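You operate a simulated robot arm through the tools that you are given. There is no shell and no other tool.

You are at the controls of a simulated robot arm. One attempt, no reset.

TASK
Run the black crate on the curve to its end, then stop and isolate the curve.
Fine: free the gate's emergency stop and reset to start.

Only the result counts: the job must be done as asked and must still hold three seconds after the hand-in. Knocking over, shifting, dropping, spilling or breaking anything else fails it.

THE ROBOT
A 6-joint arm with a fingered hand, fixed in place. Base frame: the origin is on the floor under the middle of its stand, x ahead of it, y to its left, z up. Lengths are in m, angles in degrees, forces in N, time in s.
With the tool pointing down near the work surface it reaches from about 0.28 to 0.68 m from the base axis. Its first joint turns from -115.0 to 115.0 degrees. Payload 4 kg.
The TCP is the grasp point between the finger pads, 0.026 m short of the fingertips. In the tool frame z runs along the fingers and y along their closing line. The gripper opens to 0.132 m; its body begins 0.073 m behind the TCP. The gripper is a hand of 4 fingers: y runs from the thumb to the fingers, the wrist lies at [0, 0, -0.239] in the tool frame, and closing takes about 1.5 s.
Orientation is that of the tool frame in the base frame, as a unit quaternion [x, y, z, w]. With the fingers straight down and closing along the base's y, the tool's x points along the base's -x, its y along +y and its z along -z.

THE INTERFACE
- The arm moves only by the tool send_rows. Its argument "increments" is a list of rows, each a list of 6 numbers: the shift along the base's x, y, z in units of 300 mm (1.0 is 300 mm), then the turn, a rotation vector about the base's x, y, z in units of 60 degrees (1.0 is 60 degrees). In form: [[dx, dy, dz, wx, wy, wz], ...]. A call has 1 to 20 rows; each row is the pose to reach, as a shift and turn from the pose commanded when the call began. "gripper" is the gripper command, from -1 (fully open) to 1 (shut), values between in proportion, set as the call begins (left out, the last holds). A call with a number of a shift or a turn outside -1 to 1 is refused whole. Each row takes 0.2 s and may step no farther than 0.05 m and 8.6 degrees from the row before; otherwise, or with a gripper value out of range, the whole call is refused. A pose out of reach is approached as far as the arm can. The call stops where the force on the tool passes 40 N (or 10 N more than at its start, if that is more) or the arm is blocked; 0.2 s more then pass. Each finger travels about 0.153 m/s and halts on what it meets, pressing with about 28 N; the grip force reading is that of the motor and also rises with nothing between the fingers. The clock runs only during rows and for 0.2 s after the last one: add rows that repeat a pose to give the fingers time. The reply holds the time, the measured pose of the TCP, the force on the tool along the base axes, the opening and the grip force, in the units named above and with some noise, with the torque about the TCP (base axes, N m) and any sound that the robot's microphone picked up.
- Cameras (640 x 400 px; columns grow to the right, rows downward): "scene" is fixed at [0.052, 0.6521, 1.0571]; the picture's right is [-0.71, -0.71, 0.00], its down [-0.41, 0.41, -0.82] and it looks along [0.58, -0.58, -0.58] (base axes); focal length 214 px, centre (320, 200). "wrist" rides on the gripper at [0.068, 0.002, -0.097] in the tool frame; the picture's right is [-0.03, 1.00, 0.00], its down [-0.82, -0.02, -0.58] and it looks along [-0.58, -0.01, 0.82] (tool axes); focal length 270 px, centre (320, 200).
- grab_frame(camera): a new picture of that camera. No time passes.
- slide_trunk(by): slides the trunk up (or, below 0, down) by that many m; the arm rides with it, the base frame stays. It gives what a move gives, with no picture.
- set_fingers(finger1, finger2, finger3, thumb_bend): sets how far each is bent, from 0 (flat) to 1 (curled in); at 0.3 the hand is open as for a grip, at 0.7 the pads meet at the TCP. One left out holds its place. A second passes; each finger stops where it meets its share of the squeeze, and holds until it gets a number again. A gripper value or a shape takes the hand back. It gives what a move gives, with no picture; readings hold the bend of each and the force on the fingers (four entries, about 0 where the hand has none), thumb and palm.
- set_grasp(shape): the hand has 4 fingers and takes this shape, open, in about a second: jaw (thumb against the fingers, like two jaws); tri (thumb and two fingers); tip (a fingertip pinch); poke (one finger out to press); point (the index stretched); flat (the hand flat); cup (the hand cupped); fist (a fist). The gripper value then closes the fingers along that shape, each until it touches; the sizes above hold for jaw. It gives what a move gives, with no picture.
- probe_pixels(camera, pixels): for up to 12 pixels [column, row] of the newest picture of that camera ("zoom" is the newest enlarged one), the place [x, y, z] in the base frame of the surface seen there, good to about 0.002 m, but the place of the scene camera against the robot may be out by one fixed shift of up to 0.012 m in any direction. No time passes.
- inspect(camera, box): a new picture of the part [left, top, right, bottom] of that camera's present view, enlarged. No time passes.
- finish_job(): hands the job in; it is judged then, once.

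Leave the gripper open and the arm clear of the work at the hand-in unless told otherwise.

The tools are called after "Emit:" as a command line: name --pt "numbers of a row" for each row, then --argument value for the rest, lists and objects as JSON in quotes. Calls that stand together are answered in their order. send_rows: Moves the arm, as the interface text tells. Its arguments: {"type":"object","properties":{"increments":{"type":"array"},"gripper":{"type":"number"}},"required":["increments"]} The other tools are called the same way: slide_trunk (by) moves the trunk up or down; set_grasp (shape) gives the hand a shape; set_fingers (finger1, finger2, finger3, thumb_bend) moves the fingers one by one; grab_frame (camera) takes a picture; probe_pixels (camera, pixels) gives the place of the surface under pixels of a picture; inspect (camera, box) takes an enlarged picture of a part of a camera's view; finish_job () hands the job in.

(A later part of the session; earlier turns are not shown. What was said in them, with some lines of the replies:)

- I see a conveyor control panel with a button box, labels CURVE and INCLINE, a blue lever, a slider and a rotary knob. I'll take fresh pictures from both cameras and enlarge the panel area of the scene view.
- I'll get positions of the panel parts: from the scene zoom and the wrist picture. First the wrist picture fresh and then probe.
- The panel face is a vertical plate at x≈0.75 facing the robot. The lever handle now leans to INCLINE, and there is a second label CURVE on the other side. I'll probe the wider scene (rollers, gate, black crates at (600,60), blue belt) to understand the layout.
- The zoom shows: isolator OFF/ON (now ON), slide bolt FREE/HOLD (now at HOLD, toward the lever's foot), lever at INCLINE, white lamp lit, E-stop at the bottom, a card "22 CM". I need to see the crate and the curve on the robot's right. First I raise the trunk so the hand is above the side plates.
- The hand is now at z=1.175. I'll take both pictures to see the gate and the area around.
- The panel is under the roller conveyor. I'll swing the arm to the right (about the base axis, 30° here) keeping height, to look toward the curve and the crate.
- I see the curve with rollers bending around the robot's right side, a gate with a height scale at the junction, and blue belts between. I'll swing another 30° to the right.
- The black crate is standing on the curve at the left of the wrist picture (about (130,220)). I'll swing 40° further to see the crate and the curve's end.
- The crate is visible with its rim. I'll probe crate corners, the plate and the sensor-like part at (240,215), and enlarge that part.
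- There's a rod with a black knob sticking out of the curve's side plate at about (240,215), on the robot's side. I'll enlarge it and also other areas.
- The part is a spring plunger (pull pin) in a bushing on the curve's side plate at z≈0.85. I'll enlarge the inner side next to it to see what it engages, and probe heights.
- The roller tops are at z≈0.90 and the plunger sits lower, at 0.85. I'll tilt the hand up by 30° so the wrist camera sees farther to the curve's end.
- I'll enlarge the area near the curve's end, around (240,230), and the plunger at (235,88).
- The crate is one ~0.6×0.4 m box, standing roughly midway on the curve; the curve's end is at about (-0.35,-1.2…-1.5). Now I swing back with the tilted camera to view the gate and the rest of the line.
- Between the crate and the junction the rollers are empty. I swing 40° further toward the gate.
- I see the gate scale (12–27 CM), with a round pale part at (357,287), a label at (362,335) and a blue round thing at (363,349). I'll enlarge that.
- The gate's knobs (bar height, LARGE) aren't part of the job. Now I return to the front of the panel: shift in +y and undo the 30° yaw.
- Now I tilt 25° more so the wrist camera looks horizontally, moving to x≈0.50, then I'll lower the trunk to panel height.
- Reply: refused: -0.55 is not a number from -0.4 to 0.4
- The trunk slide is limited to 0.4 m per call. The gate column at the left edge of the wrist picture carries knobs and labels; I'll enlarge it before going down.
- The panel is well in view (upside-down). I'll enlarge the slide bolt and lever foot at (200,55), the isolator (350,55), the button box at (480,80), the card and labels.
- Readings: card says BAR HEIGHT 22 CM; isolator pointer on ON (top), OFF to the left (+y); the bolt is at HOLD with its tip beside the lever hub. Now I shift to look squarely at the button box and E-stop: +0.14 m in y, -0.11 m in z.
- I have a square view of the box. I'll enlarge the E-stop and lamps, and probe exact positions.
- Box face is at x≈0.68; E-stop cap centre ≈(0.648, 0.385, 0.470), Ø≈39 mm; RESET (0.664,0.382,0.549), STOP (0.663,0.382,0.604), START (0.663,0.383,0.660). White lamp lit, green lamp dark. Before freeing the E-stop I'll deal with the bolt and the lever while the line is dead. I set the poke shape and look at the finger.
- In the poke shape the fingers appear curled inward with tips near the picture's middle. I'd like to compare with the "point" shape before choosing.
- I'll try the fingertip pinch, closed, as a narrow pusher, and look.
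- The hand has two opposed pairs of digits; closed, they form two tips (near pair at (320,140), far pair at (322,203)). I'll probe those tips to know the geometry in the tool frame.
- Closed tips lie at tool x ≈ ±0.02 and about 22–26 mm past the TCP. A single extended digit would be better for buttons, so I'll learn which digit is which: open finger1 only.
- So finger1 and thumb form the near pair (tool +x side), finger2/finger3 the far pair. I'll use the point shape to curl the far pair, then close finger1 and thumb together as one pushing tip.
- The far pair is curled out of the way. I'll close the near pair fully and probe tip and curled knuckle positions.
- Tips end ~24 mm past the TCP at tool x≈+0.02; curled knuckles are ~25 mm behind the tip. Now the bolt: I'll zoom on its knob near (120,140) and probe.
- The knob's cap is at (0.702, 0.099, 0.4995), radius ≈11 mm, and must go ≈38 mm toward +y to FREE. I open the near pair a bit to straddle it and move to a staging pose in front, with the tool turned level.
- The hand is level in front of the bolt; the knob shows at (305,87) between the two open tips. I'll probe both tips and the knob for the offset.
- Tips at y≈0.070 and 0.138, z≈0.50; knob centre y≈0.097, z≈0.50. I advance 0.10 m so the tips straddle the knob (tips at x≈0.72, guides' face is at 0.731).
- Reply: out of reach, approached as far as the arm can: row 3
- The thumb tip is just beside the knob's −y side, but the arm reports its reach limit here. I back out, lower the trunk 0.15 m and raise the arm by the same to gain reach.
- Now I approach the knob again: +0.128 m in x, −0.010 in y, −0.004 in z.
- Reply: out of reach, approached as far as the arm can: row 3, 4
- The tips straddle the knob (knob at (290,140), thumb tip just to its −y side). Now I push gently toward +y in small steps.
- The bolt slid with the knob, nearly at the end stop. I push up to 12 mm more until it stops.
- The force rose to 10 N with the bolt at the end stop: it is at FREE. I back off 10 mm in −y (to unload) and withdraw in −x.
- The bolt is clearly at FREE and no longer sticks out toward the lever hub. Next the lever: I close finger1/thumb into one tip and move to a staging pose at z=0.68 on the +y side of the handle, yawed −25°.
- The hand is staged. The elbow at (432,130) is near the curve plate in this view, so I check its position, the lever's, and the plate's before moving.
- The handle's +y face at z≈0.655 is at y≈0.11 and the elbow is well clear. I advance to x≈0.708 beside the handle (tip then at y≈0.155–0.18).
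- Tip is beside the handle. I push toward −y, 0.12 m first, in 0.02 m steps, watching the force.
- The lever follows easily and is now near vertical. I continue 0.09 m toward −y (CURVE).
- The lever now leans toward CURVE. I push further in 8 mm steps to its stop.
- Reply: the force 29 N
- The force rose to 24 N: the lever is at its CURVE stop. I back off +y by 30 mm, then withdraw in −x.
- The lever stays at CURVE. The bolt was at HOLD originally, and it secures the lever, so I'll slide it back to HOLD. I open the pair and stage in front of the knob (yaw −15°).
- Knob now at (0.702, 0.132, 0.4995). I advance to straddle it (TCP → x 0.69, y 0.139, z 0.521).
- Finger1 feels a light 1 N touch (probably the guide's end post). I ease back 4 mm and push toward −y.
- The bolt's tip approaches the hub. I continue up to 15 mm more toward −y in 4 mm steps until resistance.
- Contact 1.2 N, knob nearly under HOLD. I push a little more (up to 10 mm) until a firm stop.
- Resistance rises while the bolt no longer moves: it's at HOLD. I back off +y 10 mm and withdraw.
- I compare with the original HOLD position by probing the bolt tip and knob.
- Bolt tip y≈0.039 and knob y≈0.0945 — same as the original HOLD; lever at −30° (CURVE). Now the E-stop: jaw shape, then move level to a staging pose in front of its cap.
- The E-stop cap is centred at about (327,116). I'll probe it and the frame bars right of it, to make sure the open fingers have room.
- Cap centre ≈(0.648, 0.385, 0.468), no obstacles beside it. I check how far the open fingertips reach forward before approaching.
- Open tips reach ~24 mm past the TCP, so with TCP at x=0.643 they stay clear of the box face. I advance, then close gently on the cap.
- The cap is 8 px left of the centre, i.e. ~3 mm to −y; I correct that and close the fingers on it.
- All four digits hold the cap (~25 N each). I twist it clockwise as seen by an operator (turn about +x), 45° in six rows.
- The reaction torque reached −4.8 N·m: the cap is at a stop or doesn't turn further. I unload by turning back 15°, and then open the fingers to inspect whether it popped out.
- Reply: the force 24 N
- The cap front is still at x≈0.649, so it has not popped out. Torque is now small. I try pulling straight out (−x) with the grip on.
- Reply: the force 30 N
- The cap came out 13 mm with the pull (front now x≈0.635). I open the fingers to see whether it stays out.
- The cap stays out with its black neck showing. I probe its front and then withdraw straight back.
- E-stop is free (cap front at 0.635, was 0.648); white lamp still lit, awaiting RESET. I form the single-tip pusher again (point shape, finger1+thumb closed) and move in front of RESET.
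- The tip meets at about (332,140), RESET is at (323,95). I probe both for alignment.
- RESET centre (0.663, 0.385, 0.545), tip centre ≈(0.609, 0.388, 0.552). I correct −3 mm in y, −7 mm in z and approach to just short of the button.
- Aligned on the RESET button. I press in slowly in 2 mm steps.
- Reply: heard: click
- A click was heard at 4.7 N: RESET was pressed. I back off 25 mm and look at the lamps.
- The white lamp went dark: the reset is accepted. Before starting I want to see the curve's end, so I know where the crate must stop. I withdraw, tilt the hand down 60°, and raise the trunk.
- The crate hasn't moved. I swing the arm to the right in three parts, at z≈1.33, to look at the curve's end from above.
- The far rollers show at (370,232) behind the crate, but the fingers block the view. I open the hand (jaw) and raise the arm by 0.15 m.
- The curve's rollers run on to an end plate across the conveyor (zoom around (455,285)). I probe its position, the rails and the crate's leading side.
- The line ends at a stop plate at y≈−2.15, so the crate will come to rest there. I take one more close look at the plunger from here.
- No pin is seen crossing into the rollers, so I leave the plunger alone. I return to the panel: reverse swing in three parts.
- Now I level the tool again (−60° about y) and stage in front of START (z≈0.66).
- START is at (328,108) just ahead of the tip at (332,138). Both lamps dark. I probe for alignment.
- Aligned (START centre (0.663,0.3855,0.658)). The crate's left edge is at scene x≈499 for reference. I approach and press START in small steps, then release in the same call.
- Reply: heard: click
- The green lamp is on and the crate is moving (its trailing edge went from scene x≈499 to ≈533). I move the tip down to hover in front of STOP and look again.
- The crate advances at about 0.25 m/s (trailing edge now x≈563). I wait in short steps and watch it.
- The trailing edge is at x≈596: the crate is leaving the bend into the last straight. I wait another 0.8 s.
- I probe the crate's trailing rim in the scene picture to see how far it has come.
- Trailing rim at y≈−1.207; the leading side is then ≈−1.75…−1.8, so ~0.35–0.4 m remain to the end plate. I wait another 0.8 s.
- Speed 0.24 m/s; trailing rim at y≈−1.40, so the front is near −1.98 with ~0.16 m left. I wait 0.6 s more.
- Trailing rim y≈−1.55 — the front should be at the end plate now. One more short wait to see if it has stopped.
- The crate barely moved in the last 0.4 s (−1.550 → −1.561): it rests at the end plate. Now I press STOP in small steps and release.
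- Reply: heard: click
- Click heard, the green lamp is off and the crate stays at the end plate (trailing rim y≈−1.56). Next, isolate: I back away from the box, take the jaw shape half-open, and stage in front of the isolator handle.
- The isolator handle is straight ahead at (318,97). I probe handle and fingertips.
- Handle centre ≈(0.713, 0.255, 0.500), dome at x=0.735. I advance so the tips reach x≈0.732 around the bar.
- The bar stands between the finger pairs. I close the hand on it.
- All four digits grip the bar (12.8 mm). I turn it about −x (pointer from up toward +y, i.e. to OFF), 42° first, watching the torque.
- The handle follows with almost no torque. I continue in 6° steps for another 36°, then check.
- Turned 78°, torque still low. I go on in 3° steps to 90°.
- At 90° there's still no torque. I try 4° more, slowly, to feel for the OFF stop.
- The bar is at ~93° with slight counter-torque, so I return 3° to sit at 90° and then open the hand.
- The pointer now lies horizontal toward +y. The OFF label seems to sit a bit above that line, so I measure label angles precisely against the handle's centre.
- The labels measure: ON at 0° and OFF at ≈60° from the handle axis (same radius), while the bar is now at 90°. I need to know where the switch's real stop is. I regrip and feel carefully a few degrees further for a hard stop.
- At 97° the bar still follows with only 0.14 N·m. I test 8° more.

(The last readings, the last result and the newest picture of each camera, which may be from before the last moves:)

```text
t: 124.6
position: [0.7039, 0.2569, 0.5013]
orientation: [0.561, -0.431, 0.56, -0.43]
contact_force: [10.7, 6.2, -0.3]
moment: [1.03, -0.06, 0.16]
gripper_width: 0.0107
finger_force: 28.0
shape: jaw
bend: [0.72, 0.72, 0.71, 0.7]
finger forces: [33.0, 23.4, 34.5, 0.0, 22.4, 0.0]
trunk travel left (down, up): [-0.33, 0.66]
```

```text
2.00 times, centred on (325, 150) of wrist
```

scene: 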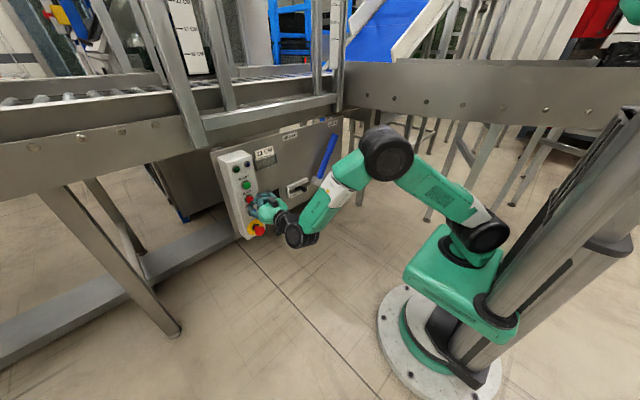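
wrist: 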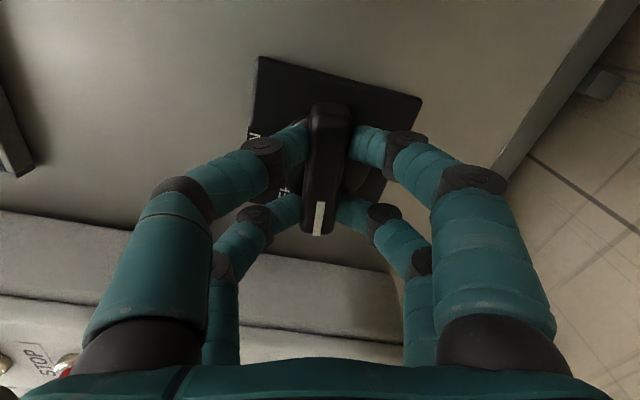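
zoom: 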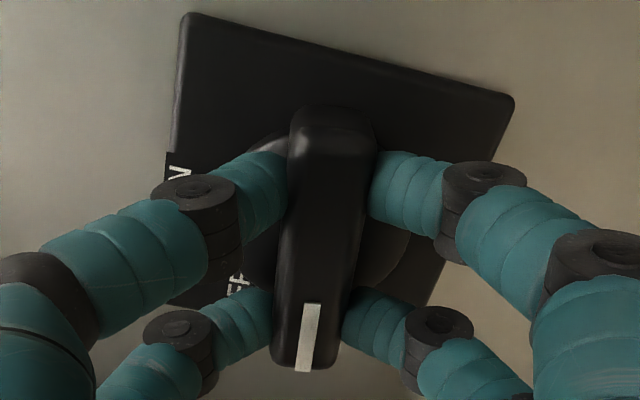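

Torque rose to 1.0 N·m and the bar lags the hand: there is a stop just past 90°. I open here and see at which angle the bar comes to rest on its own.

Emit:
send_rows --pt "0 0 0 0 0 0" --pt "0 0 0 0 0 0" --pt "0 0 0 0 0 0" --pt "0 0 0 0 0 0" --pt "0 0 0 0 0 0" --gripper 0.1

Emit:
grab_frame --camera "wrist"

Emit:
inspect --camera "wrist" --box '[220, 50, 430, 250]'

```text
t: 125.8
position: [0.705, 0.2564, 0.5019]
orientation: [0.561, -0.43, 0.561, -0.431]
contact_force: [0.3, 0.8, -0.4]
moment: [0.01, 0.0, -0.02]
gripper_width: 0.0587
finger_force: 0.1
shape: jaw
bend: [0.73, 0.73, 0.73, 0.7]
finger forces: [0.1, 0.2, 0.0, 0.1, 0.0, 0.1]
trunk travel left (down, up): [-0.33, 0.66]
```

```text
taken
```

wrist: 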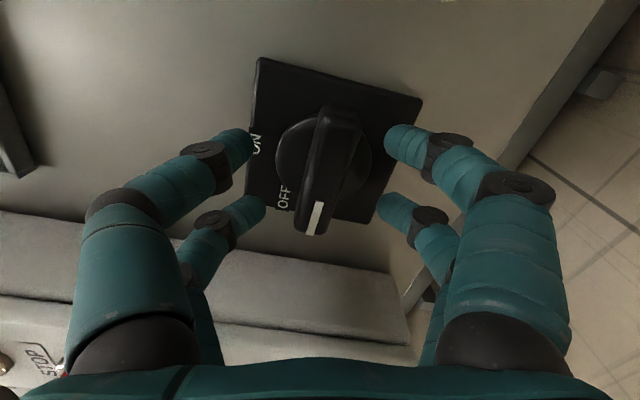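

```text
2.00 times, centred on (325, 150) of wrist
```

zoom: 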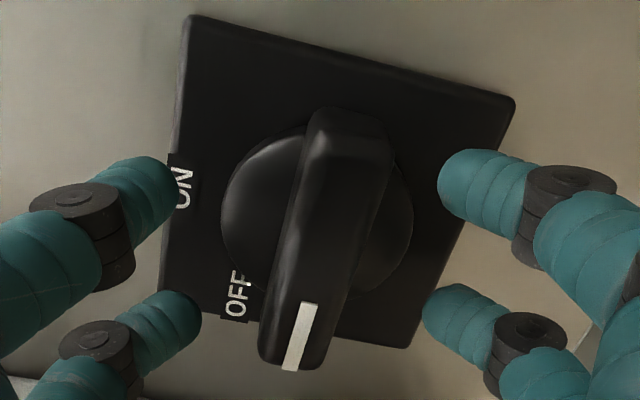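

Released, the bar settled back to ~90–91°: the stop is at 90°, so OFF is the end of travel and the switch is there. I withdraw straight back and roll the hand back.

Emit:
send_rows --pt "-0.12 0 0 0 0 0" --pt "-0.26 0 0 0 0 0" --pt "-0.4 0 0 0 0 0" --pt "-0.45 0 0 0.12 0 0" --pt "-0.45 0 0 0.25 0 0" --pt "-0.45 0 0 0.38 0 0" --pt "-0.45 0 0 0.51 0 0" --pt "-0.45 0 0 0.64 0 0" --pt "-0.45 0 0 0.77 0 0" --pt "-0.45 0 0 0.9 0 0" --pt "-0.45 0 0 1.0 0 0" --gripper -1

Emit:
send_rows --pt "0 0 0 0.14 0 0" --pt "0 0 0 0.28 0 0" --pt "0 0 0 0.42 0 0" --pt "0 0 0 0.56 0 0" --pt "0 0 0 0.7 0 0" --pt "0 0 0 0.75 0 0"

Emit:
grab_frame --camera "wrist"

Emit:
inspect --camera "scene" --box '[210, 120, 340, 250]'

```text
t: 128.2
position: [0.5703, 0.2553, 0.5023]
orientation: [-0.27, 0.654, -0.269, 0.654]
contact_force: [0.2, 0.7, -0.1]
moment: [-0.01, 0.02, -0.03]
gripper_width: 0.1323
finger_force: 0.1
shape: jaw
bend: [0.3, 0.3, 0.3, 0.3]
finger forces: [0.0, 0.1, 0.0, 0.0, 0.0, 0.1]
trunk travel left (down, up): [-0.33, 0.66]
```

```text
t: 129.6
position: [0.5685, 0.2557, 0.5018]
orientation: [0.001, 0.707, 0.001, 0.707]
contact_force: [-0.1, 0.1, 0.2]
moment: [0.01, 0.01, -0.02]
gripper_width: 0.1319
finger_force: 0.0
shape: jaw
bend: [0.3, 0.3, 0.3, 0.3]
finger forces: [0.0, 0.0, 0.0, 0.0, 0.0, 0.1]
trunk travel left (down, up): [-0.33, 0.66]
```

```text
taken
```

wrist: 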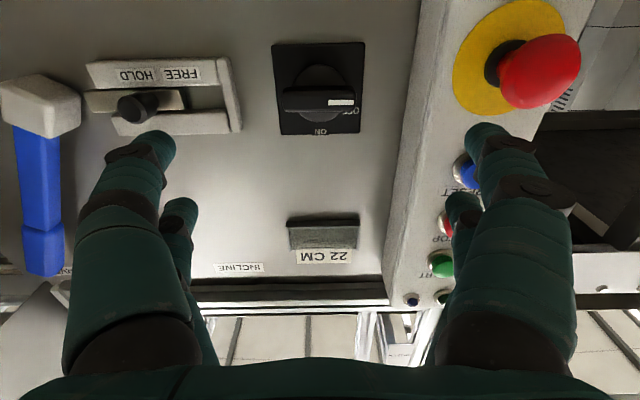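

```text
3.08 times, centred on (275, 185) of scene
```

zoom: 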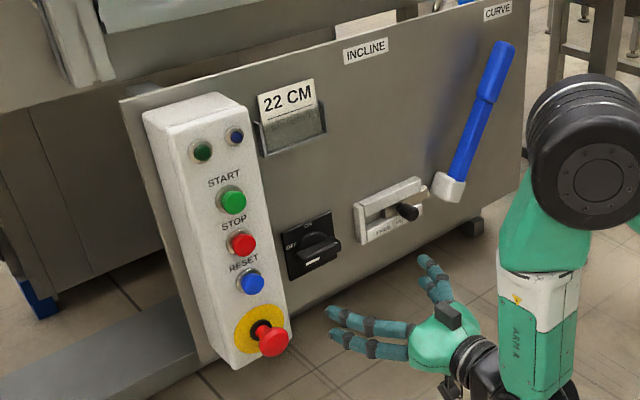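

The isolator bar lies at OFF, lamps dark, E-stop free, lever at CURVE, bolt at HOLD. I retreat a bit further so the open hand is well clear, and check the crate once more.

Emit:
send_rows --pt "-0.1 0 0 0 0 0" --pt "-0.22 0 0 0 0 0"

Emit:
grab_frame --camera "scene"

Emit:
probe_pixels --camera "scene" --pixels '[[620, 43], [630, 43], [625, 47], [620, 50], [625, 55]]'

Emit:
inspect --camera "scene" --box '[225, 150, 305, 210]'

```text
t: 130.2
position: [0.5063, 0.2541, 0.5018]
orientation: [-0.001, 0.707, 0.001, 0.707]
contact_force: [-0.4, -0.2, -0.2]
moment: [0.0, 0.0, 0.01]
gripper_width: 0.1317
finger_force: 0.0
shape: jaw
bend: [0.3, 0.3, 0.3, 0.3]
finger forces: [0.0, 0.1, 0.0, 0.0, 0.0, 0.1]
trunk travel left (down, up): [-0.33, 0.66]
```

```text
taken
```

scene: 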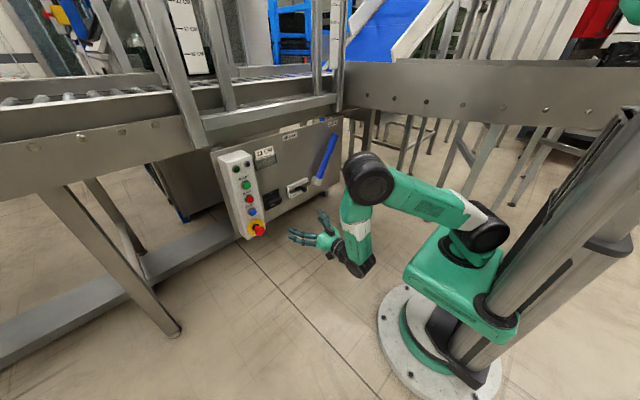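

```text
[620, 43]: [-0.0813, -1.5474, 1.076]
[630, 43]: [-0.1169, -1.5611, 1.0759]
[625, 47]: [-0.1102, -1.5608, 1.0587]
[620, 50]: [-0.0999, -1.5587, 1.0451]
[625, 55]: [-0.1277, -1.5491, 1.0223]
```

```text
6.67 times, centred on (265, 180) of scene
```

zoom: 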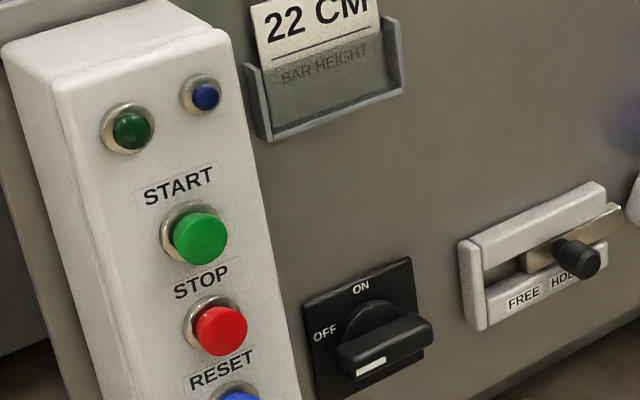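

Everything checks out: the crate is unmoved at the end plate (trailing rim y≈−1.56), the drive is stopped with both lamps dark, the isolator pointer is on OFF, and the hand is open and clear. I hand the job in.

Emit:
finish_job

```text
The job is handed in.
```

The black crate has run to the end of the curve. The drive is stopped, and the isolator is turned to OFF. I handed the job in with the hand open and clear of the panel; no verdict came back with the hand-in.

- **Set-up:** I slid the bolt to FREE, moved the lever from INCLINE to CURVE, and slid the bolt back to HOLD. You didn't ask for the lever change, but I expected START to drive whichever branch it selects. The lever is still at CURVE.
- **Emergency stop:** Twisting the cap clockwise didn't release it, and the reaction torque reached 4.8 N·m. A straight pull did, and the cap stayed out.
- **Reset and start:** After RESET clicked, the white lamp went out. After START clicked, the green lamp came on and the crate moved.
- **Crate:** It stopped on its own at the end plate, with its rear edge at about y = −1.56. I then pressed STOP; the green lamp went out and the crate has not moved since. I judged the contact with the end plate from those positions and did not look at it close up.
- **Isolator:** The handle is at its 90° stop, pointing to the OFF side. The OFF label sits at about 60°, so I took the stop at 90° as the true OFF position.

I left the pull pin on the curve's side plate and the gate's height controls alone.
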